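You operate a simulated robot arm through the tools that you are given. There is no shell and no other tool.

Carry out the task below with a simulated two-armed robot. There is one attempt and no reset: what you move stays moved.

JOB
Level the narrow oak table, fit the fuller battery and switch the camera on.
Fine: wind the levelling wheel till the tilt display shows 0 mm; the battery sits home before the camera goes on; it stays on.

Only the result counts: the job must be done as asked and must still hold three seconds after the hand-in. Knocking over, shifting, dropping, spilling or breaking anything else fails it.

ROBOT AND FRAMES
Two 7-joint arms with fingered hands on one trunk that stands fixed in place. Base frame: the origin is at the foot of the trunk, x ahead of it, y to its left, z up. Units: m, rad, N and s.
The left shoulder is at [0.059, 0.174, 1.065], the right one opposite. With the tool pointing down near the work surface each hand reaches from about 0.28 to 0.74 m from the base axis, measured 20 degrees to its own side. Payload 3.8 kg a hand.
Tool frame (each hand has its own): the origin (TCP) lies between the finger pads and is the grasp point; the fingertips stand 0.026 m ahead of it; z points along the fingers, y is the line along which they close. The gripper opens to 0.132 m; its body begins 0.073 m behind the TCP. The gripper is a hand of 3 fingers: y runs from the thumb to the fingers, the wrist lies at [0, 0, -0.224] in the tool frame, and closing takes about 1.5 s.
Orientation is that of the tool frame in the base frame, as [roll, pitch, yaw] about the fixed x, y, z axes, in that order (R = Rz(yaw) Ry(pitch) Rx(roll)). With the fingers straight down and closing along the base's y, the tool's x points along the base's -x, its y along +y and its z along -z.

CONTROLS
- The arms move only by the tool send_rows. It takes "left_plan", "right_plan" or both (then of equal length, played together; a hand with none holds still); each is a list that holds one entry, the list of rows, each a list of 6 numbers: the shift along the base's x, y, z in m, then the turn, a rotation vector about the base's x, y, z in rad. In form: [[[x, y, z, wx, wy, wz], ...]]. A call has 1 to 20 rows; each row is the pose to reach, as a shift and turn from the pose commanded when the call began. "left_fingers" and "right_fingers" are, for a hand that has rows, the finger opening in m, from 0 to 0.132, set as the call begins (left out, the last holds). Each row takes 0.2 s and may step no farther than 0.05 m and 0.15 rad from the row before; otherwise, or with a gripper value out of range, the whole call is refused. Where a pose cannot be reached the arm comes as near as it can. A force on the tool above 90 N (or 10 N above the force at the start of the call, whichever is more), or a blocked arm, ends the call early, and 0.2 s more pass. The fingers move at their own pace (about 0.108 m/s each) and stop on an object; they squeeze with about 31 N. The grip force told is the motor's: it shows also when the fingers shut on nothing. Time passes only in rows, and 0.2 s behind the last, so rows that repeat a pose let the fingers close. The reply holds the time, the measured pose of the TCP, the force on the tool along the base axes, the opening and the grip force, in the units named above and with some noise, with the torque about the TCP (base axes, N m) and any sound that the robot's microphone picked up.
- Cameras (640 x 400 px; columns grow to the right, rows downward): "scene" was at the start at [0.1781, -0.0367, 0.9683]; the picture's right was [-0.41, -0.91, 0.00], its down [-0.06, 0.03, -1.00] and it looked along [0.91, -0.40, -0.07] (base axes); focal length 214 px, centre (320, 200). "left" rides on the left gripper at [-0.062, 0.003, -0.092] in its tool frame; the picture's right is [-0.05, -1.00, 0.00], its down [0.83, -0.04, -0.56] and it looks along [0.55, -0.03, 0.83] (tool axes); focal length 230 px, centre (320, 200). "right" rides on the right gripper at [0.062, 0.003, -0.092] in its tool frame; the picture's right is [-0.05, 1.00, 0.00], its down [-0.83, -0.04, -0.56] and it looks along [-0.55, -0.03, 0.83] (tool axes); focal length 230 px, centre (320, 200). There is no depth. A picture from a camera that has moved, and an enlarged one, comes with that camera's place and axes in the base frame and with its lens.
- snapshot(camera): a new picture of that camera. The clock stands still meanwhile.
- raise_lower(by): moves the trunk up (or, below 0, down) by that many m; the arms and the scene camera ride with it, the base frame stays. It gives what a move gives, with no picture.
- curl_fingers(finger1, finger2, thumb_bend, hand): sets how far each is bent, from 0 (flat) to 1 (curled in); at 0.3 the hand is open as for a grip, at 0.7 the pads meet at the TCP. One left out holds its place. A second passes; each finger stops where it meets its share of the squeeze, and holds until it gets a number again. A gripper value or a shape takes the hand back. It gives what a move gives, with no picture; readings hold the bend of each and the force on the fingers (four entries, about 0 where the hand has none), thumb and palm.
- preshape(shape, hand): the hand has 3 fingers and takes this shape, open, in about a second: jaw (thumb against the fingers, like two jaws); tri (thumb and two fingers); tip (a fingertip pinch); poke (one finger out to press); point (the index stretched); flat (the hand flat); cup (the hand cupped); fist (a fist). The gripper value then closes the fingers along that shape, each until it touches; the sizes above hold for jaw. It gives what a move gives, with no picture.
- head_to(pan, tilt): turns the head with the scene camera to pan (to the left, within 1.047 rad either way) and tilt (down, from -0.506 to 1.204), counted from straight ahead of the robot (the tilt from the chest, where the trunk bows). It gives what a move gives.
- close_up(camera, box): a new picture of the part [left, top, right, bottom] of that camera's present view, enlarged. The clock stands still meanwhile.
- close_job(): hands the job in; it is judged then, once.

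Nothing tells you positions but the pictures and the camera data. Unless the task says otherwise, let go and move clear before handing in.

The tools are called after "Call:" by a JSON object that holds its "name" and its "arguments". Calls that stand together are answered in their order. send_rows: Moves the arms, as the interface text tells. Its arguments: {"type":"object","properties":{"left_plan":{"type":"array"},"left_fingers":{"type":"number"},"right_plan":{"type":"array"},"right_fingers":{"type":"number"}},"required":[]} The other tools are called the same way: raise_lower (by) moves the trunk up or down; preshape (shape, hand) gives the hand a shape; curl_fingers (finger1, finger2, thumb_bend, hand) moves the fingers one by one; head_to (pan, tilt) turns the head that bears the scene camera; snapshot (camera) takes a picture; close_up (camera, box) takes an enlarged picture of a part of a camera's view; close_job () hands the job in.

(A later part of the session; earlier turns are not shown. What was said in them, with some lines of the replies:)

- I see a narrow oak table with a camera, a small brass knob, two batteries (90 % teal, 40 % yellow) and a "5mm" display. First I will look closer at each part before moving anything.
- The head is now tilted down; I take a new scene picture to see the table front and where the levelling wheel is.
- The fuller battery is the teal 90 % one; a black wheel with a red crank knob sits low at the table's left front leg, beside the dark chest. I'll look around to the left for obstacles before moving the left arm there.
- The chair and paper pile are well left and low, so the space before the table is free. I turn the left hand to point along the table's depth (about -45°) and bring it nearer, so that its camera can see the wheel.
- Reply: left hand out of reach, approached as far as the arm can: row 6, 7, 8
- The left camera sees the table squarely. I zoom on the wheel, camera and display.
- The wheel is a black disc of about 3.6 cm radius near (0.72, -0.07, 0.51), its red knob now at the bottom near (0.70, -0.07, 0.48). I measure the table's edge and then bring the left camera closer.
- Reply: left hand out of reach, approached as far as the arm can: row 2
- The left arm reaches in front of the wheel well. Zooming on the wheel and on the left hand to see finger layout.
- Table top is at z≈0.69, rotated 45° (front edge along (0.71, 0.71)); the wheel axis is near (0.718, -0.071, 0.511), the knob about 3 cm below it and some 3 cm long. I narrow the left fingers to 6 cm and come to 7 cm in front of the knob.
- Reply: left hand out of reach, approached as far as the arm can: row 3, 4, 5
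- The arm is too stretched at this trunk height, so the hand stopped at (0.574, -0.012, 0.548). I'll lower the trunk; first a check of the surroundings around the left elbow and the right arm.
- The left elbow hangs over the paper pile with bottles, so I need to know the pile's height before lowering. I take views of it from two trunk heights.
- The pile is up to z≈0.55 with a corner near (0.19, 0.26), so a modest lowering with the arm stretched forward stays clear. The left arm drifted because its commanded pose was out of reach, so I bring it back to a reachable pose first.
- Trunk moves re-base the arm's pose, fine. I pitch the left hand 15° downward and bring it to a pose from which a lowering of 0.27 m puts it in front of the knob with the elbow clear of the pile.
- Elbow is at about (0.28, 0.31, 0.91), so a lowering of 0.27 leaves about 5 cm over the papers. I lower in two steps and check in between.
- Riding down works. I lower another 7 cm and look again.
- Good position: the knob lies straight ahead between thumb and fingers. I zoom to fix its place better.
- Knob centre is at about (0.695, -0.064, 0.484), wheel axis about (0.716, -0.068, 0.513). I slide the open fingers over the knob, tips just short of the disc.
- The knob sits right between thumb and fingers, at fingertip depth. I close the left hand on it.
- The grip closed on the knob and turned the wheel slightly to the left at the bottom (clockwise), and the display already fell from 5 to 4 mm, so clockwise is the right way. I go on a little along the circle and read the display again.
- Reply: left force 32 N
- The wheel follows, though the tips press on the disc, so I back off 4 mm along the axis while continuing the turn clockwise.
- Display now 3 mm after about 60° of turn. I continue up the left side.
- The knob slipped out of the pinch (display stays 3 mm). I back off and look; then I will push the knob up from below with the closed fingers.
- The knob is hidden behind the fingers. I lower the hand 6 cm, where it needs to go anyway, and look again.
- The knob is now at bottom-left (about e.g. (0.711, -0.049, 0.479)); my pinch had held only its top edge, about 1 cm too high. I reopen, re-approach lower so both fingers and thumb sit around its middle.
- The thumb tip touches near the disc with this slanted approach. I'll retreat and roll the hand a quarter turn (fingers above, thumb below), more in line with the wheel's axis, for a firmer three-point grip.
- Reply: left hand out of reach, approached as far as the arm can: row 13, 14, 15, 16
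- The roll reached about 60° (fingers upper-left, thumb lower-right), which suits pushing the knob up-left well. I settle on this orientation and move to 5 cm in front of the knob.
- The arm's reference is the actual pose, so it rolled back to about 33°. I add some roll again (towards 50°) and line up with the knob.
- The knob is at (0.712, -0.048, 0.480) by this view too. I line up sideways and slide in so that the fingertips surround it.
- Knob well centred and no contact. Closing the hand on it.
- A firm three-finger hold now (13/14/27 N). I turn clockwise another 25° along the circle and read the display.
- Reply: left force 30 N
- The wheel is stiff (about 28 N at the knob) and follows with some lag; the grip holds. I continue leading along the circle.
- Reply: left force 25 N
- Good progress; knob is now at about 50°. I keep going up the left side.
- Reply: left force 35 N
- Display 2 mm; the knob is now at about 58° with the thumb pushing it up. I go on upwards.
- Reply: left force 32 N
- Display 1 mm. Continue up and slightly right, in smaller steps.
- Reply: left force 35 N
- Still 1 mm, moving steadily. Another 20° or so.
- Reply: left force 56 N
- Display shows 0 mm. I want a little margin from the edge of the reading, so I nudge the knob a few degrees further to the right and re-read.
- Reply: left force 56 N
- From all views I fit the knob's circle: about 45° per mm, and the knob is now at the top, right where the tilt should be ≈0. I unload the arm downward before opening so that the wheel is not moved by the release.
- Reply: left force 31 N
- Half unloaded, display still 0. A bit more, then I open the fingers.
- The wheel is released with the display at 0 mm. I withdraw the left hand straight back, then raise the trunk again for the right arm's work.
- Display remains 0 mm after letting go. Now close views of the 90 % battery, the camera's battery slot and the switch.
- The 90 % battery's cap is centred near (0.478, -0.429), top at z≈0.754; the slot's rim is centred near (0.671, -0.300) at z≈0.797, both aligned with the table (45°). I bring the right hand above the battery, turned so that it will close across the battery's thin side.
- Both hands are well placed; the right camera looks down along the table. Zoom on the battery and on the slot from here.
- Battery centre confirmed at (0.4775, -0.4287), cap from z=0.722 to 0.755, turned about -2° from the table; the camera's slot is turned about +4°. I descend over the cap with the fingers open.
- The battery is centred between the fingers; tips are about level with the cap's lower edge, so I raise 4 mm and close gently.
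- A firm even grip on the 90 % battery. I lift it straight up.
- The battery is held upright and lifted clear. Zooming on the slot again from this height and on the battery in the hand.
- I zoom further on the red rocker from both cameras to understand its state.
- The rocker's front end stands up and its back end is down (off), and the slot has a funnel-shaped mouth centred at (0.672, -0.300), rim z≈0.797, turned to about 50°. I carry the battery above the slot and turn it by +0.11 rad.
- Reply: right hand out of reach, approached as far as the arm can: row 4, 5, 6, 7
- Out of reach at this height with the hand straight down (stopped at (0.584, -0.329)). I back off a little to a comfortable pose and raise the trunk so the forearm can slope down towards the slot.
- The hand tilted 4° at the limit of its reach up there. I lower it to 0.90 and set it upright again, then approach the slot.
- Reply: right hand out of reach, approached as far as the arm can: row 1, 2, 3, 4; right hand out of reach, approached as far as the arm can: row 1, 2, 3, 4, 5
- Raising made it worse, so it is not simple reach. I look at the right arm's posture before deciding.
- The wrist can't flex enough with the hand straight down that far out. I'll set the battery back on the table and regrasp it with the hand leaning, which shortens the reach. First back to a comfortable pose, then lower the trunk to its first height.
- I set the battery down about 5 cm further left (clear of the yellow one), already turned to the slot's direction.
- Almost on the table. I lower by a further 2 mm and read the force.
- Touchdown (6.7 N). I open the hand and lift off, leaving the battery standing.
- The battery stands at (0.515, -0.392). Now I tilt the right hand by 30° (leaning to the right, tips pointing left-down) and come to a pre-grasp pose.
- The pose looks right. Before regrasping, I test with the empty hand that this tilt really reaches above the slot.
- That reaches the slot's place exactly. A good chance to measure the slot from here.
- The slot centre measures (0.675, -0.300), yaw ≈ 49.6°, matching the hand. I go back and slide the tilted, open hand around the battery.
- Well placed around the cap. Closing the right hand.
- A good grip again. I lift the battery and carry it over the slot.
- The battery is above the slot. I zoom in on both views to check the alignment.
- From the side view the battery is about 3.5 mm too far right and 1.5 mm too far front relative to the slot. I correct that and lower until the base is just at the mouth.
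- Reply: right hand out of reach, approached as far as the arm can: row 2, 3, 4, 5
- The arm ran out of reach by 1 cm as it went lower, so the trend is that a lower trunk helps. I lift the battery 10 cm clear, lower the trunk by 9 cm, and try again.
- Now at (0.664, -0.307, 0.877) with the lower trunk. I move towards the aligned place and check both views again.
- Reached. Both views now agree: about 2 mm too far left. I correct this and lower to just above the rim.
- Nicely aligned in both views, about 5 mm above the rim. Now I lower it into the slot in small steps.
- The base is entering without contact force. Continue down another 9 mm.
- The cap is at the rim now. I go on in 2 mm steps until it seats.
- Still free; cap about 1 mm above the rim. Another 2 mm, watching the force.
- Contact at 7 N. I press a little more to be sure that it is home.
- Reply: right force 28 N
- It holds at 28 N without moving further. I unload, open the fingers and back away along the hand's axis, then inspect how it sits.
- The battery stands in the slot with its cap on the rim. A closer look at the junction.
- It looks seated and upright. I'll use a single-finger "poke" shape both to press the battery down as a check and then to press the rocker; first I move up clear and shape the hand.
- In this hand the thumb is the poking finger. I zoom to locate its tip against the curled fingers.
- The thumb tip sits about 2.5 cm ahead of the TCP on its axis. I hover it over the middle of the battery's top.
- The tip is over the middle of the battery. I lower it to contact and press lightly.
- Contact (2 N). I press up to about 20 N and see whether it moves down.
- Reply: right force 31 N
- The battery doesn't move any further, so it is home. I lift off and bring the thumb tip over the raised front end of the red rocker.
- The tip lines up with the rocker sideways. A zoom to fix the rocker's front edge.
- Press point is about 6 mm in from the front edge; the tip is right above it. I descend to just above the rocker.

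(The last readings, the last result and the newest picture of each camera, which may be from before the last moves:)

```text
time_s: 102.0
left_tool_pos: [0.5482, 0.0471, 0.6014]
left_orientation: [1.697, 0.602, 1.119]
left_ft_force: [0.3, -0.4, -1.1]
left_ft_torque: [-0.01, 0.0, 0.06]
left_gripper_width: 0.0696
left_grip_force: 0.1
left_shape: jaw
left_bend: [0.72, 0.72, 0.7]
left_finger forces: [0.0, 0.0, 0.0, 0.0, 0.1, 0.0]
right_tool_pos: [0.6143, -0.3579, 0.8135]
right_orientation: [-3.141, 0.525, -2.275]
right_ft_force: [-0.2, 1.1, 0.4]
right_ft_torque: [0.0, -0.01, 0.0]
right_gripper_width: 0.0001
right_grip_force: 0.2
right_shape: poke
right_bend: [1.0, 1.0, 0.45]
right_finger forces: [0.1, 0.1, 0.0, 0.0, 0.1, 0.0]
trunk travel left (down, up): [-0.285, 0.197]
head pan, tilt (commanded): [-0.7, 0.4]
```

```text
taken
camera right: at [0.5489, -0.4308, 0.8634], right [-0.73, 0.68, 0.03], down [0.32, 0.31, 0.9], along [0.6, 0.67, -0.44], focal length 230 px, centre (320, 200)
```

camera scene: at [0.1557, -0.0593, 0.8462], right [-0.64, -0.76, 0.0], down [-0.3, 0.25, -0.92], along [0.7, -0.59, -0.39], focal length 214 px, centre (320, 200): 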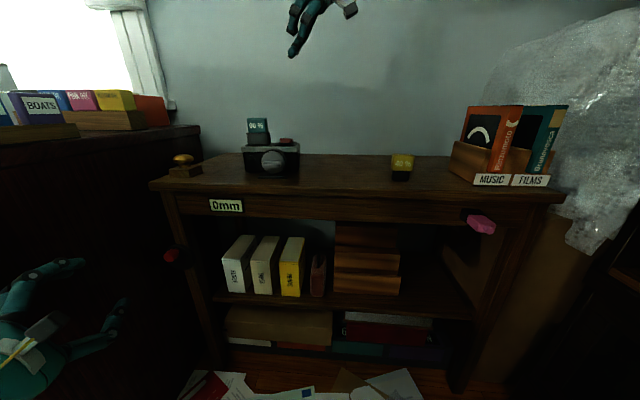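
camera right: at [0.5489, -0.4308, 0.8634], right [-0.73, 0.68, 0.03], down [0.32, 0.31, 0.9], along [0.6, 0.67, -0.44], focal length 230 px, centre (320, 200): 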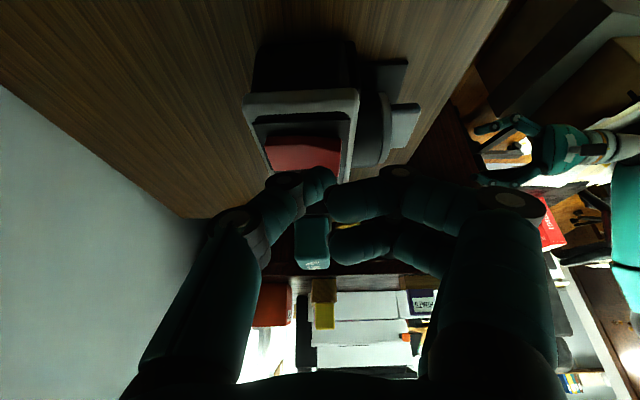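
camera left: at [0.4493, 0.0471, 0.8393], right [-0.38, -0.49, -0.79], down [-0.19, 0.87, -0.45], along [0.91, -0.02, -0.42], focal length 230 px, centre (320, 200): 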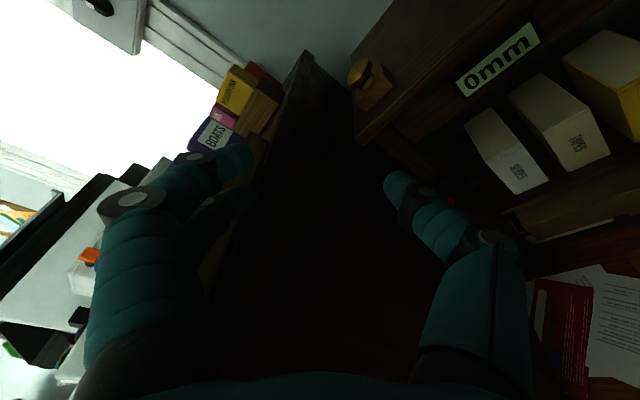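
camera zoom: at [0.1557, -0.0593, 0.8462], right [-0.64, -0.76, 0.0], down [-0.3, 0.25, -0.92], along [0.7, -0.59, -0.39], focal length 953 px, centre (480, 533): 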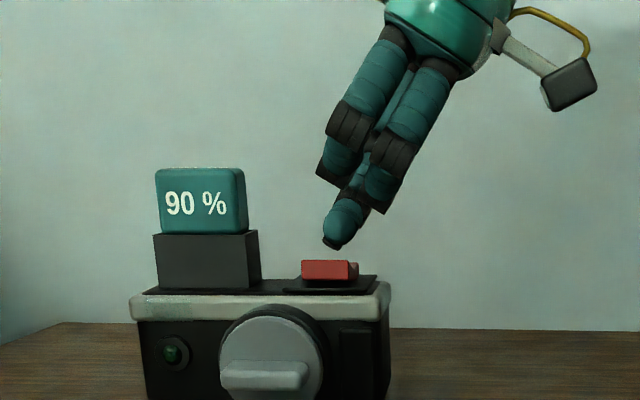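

Tip over the front half of the rocker. Pressing down in small steps.

Call:
{"name": "send_rows", "arguments": {"right_plan": [[[0, 0, -0.002, 0, 0, 0], [0, 0, -0.004, 0, 0, 0], [0, 0, -0.006, 0, 0, 0], [0, 0, -0.008, 0, 0, 0]]]}}

Call:
{"name": "close_up", "arguments": {"camera": "scene", "box": [236, 105, 316, 170]}}

```text
time_s: 103.0
left_tool_pos: [0.5478, 0.0451, 0.6031]
left_orientation: [1.697, 0.601, 1.119]
left_ft_force: [-0.6, 0.3, 0.5]
left_ft_torque: [0.0, 0.0, 0.01]
left_gripper_width: 0.0693
left_grip_force: 0.0
left_shape: jaw
left_bend: [0.72, 0.72, 0.7]
left_finger forces: [0.0, 0.0, 0.0, 0.0, 0.1, 0.0]
right_tool_pos: [0.6141, -0.3562, 0.8058]
right_orientation: [-3.142, 0.526, -2.273]
right_ft_force: [0.9, 0.5, 0.4]
right_ft_torque: [-0.01, 0.0, 0.0]
right_gripper_width: 0.0
right_grip_force: 0.0
right_shape: poke
right_bend: [1.0, 1.0, 0.45]
right_finger forces: [0.0, 0.1, 0.0, 0.1, 0.0, 0.0]
trunk travel left (down, up): [-0.285, 0.197]
head pan, tilt (commanded): [-0.7, 0.4]
```

```text
6.15 times, centred on (276, 138) of scene
camera zoom: at [0.1557, -0.0593, 0.8462], right [-0.64, -0.76, 0.0], down [-0.3, 0.25, -0.92], along [0.7, -0.59, -0.39], focal length 1320 px, centre (591, 585)
```

zoom: 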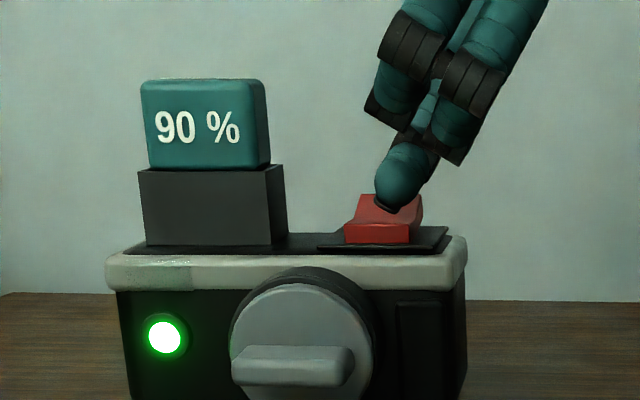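

The lamp lit green: the camera is on, battery in place. I lift straight off and move the right hand clear.

Call:
{"name": "send_rows", "arguments": {"right_plan": [[[0, 0, 0.008, 0, 0, 0], [0, 0, 0.03, 0, 0, 0], [0, 0, 0.07, 0, 0, 0], [0, 0, 0.11, 0, 0, 0], [-0.03, -0.02, 0.13, 0, 0, 0], [-0.07, -0.035, 0.14, 0, 0, 0], [-0.11, -0.045, 0.14, 0, 0, 0], [-0.15, -0.045, 0.14, 0, 0, 0]]]}}

Call:
{"name": "snapshot", "arguments": {"camera": "scene"}}

Call:
{"name": "close_up", "arguments": {"camera": "scene", "box": [190, 105, 316, 220]}}

```text
time_s: 104.8
left_tool_pos: [0.5485, 0.044, 0.6033]
left_orientation: [1.697, 0.6, 1.119]
left_ft_force: [-1.1, 0.4, 0.2]
left_ft_torque: [-0.01, 0.0, 0.0]
left_gripper_width: 0.0694
left_grip_force: 0.1
left_shape: jaw
left_bend: [0.72, 0.72, 0.7]
left_finger forces: [0.1, 0.0, 0.1, 0.1, 0.0, 0.0]
right_tool_pos: [0.4653, -0.4, 0.9468]
right_orientation: [-3.141, 0.527, -2.271]
right_ft_force: [-0.6, -0.4, -0.6]
right_ft_torque: [-0.01, -0.01, -0.01]
right_gripper_width: 0.0001
right_grip_force: 0.1
right_shape: poke
right_bend: [1.0, 1.0, 0.45]
right_finger forces: [0.0, 0.1, 0.1, 0.1, 0.1, 0.0]
trunk travel left (down, up): [-0.285, 0.197]
head pan, tilt (commanded): [-0.7, 0.4]
```

```text
taken
camera scene: at [0.1553, -0.0591, 0.8464], right [-0.64, -0.77, 0.0], down [-0.3, 0.25, -0.92], along [0.7, -0.59, -0.39], focal length 214 px, centre (320, 200)
```

scene: 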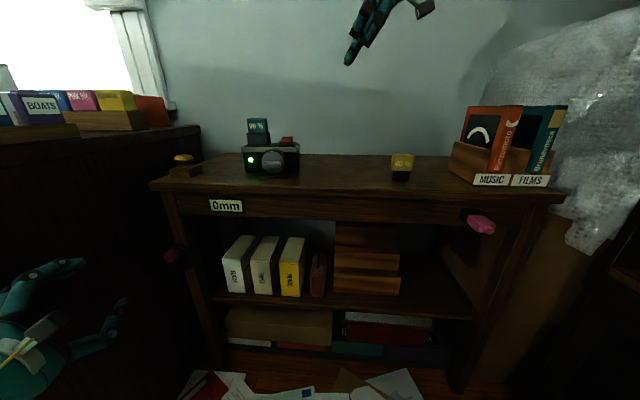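

```text
3.48 times, centred on (253, 162) of scene
camera zoom: at [0.1553, -0.0591, 0.8464], right [-0.64, -0.77, 0.0], down [-0.3, 0.25, -0.92], along [0.7, -0.59, -0.39], focal length 746 px, centre (553, 330)
```

zoom: 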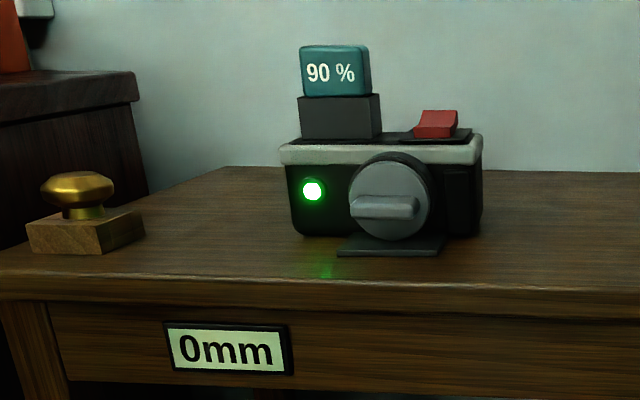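

Display 0 mm, battery home, lamp on, hands clear. I let a few seconds pass to see that everything stays so.

Call:
{"name": "send_rows", "arguments": {"right_plan": [[[0, 0, 0, 0, 0, 0], [0, 0, 0, 0, 0, 0], [0, 0, 0, 0, 0, 0], [0, 0, 0, 0, 0, 0], [0, 0, 0, 0, 0, 0], [0, 0, 0, 0, 0, 0], [0, 0, 0, 0, 0, 0], [0, 0, 0, 0, 0, 0], [0, 0, 0, 0, 0, 0], [0, 0, 0, 0, 0, 0], [0, 0, 0, 0, 0, 0], [0, 0, 0, 0, 0, 0], [0, 0, 0, 0, 0, 0], [0, 0, 0, 0, 0, 0], [0, 0, 0, 0, 0, 0], [0, 0, 0, 0, 0, 0], [0, 0, 0, 0, 0, 0], [0, 0, 0, 0, 0, 0]]]}}

Call:
{"name": "close_up", "arguments": {"camera": "scene", "box": [190, 105, 316, 220]}}

Call:
{"name": "close_up", "arguments": {"camera": "scene", "box": [130, 230, 230, 300]}}

```text
time_s: 108.6
left_tool_pos: [0.5475, 0.0462, 0.6026]
left_orientation: [1.695, 0.6, 1.119]
left_ft_force: [0.1, 0.3, 0.1]
left_ft_torque: [-0.03, 0.02, -0.03]
left_gripper_width: 0.0694
left_grip_force: 0.1
left_shape: jaw
left_bend: [0.72, 0.72, 0.7]
left_finger forces: [0.1, 0.0, 0.0, 0.0, 0.1, 0.1]
right_tool_pos: [0.4656, -0.3998, 0.9467]
right_orientation: [3.141, 0.526, -2.273]
right_ft_force: [1.1, -0.3, 0.0]
right_ft_torque: [0.03, 0.06, 0.02]
right_gripper_width: 0.0001
right_grip_force: 0.1
right_shape: poke
right_bend: [1.0, 1.0, 0.45]
right_finger forces: [0.0, 0.0, 0.0, 0.0, 0.1, 0.0]
trunk travel left (down, up): [-0.285, 0.197]
head pan, tilt (commanded): [-0.7, 0.4]
```

```text
3.48 times, centred on (253, 162) of scene
camera zoom: at [0.1557, -0.0593, 0.8462], right [-0.64, -0.76, 0.0], down [-0.3, 0.25, -0.92], along [0.7, -0.59, -0.39], focal length 746 px, centre (553, 330)
```

zoom: 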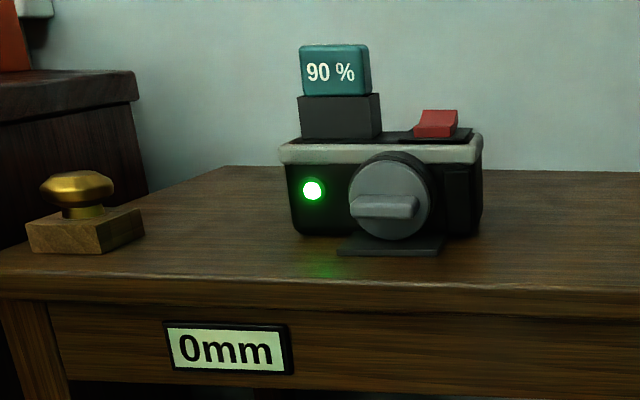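

```text
5.71 times, centred on (180, 265) of scene
camera zoom: at [0.1557, -0.0593, 0.8462], right [-0.64, -0.76, 0.0], down [-0.3, 0.25, -0.92], along [0.7, -0.59, -0.39], focal length 1226 px, centre (1120, -171)
```

zoom: 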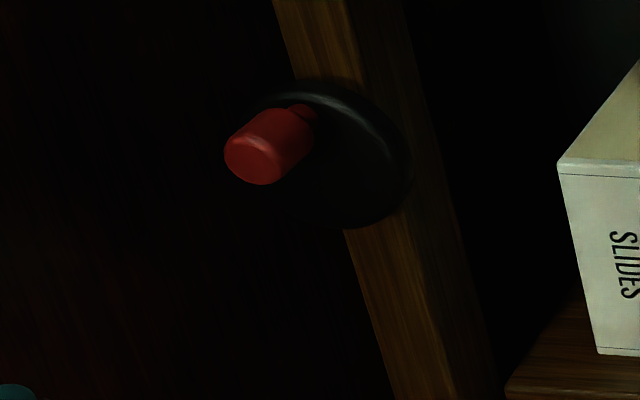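

Nothing has changed after nearly four seconds: the display shows 0 mm, the 90 % battery sits in its slot, the lamp is green, and both hands are clear. I hand the job in.

Call:
{"name": "close_job", "arguments": {}}

```text
The job is handed in.
```

The oak table is level, the 90 % battery is in the camera, and the camera is on; the job is handed in, but no verdict came back.

- **Table:** I wound the levelling wheel clockwise until the tilt display went from 5 mm to 0 mm. It still showed 0 mm after I let go and through the rest of the job.
- **Battery:** The teal 90 % battery was the fuller one; the other read 40 %. I seated it before switching on, and pressing it with about 30 N did not move it any further.
- **Camera:** I pressed the raised front end of the red rocker once and the green lamp lit. It was still lit almost four seconds later, just before hand-in.

The battery took two goes. The first grip could not reach the slot, so I set the battery down on the table and picked it up again with the hand tilted. As far as the pictures show, nothing else was moved or knocked, and both hands were clear at hand-in.
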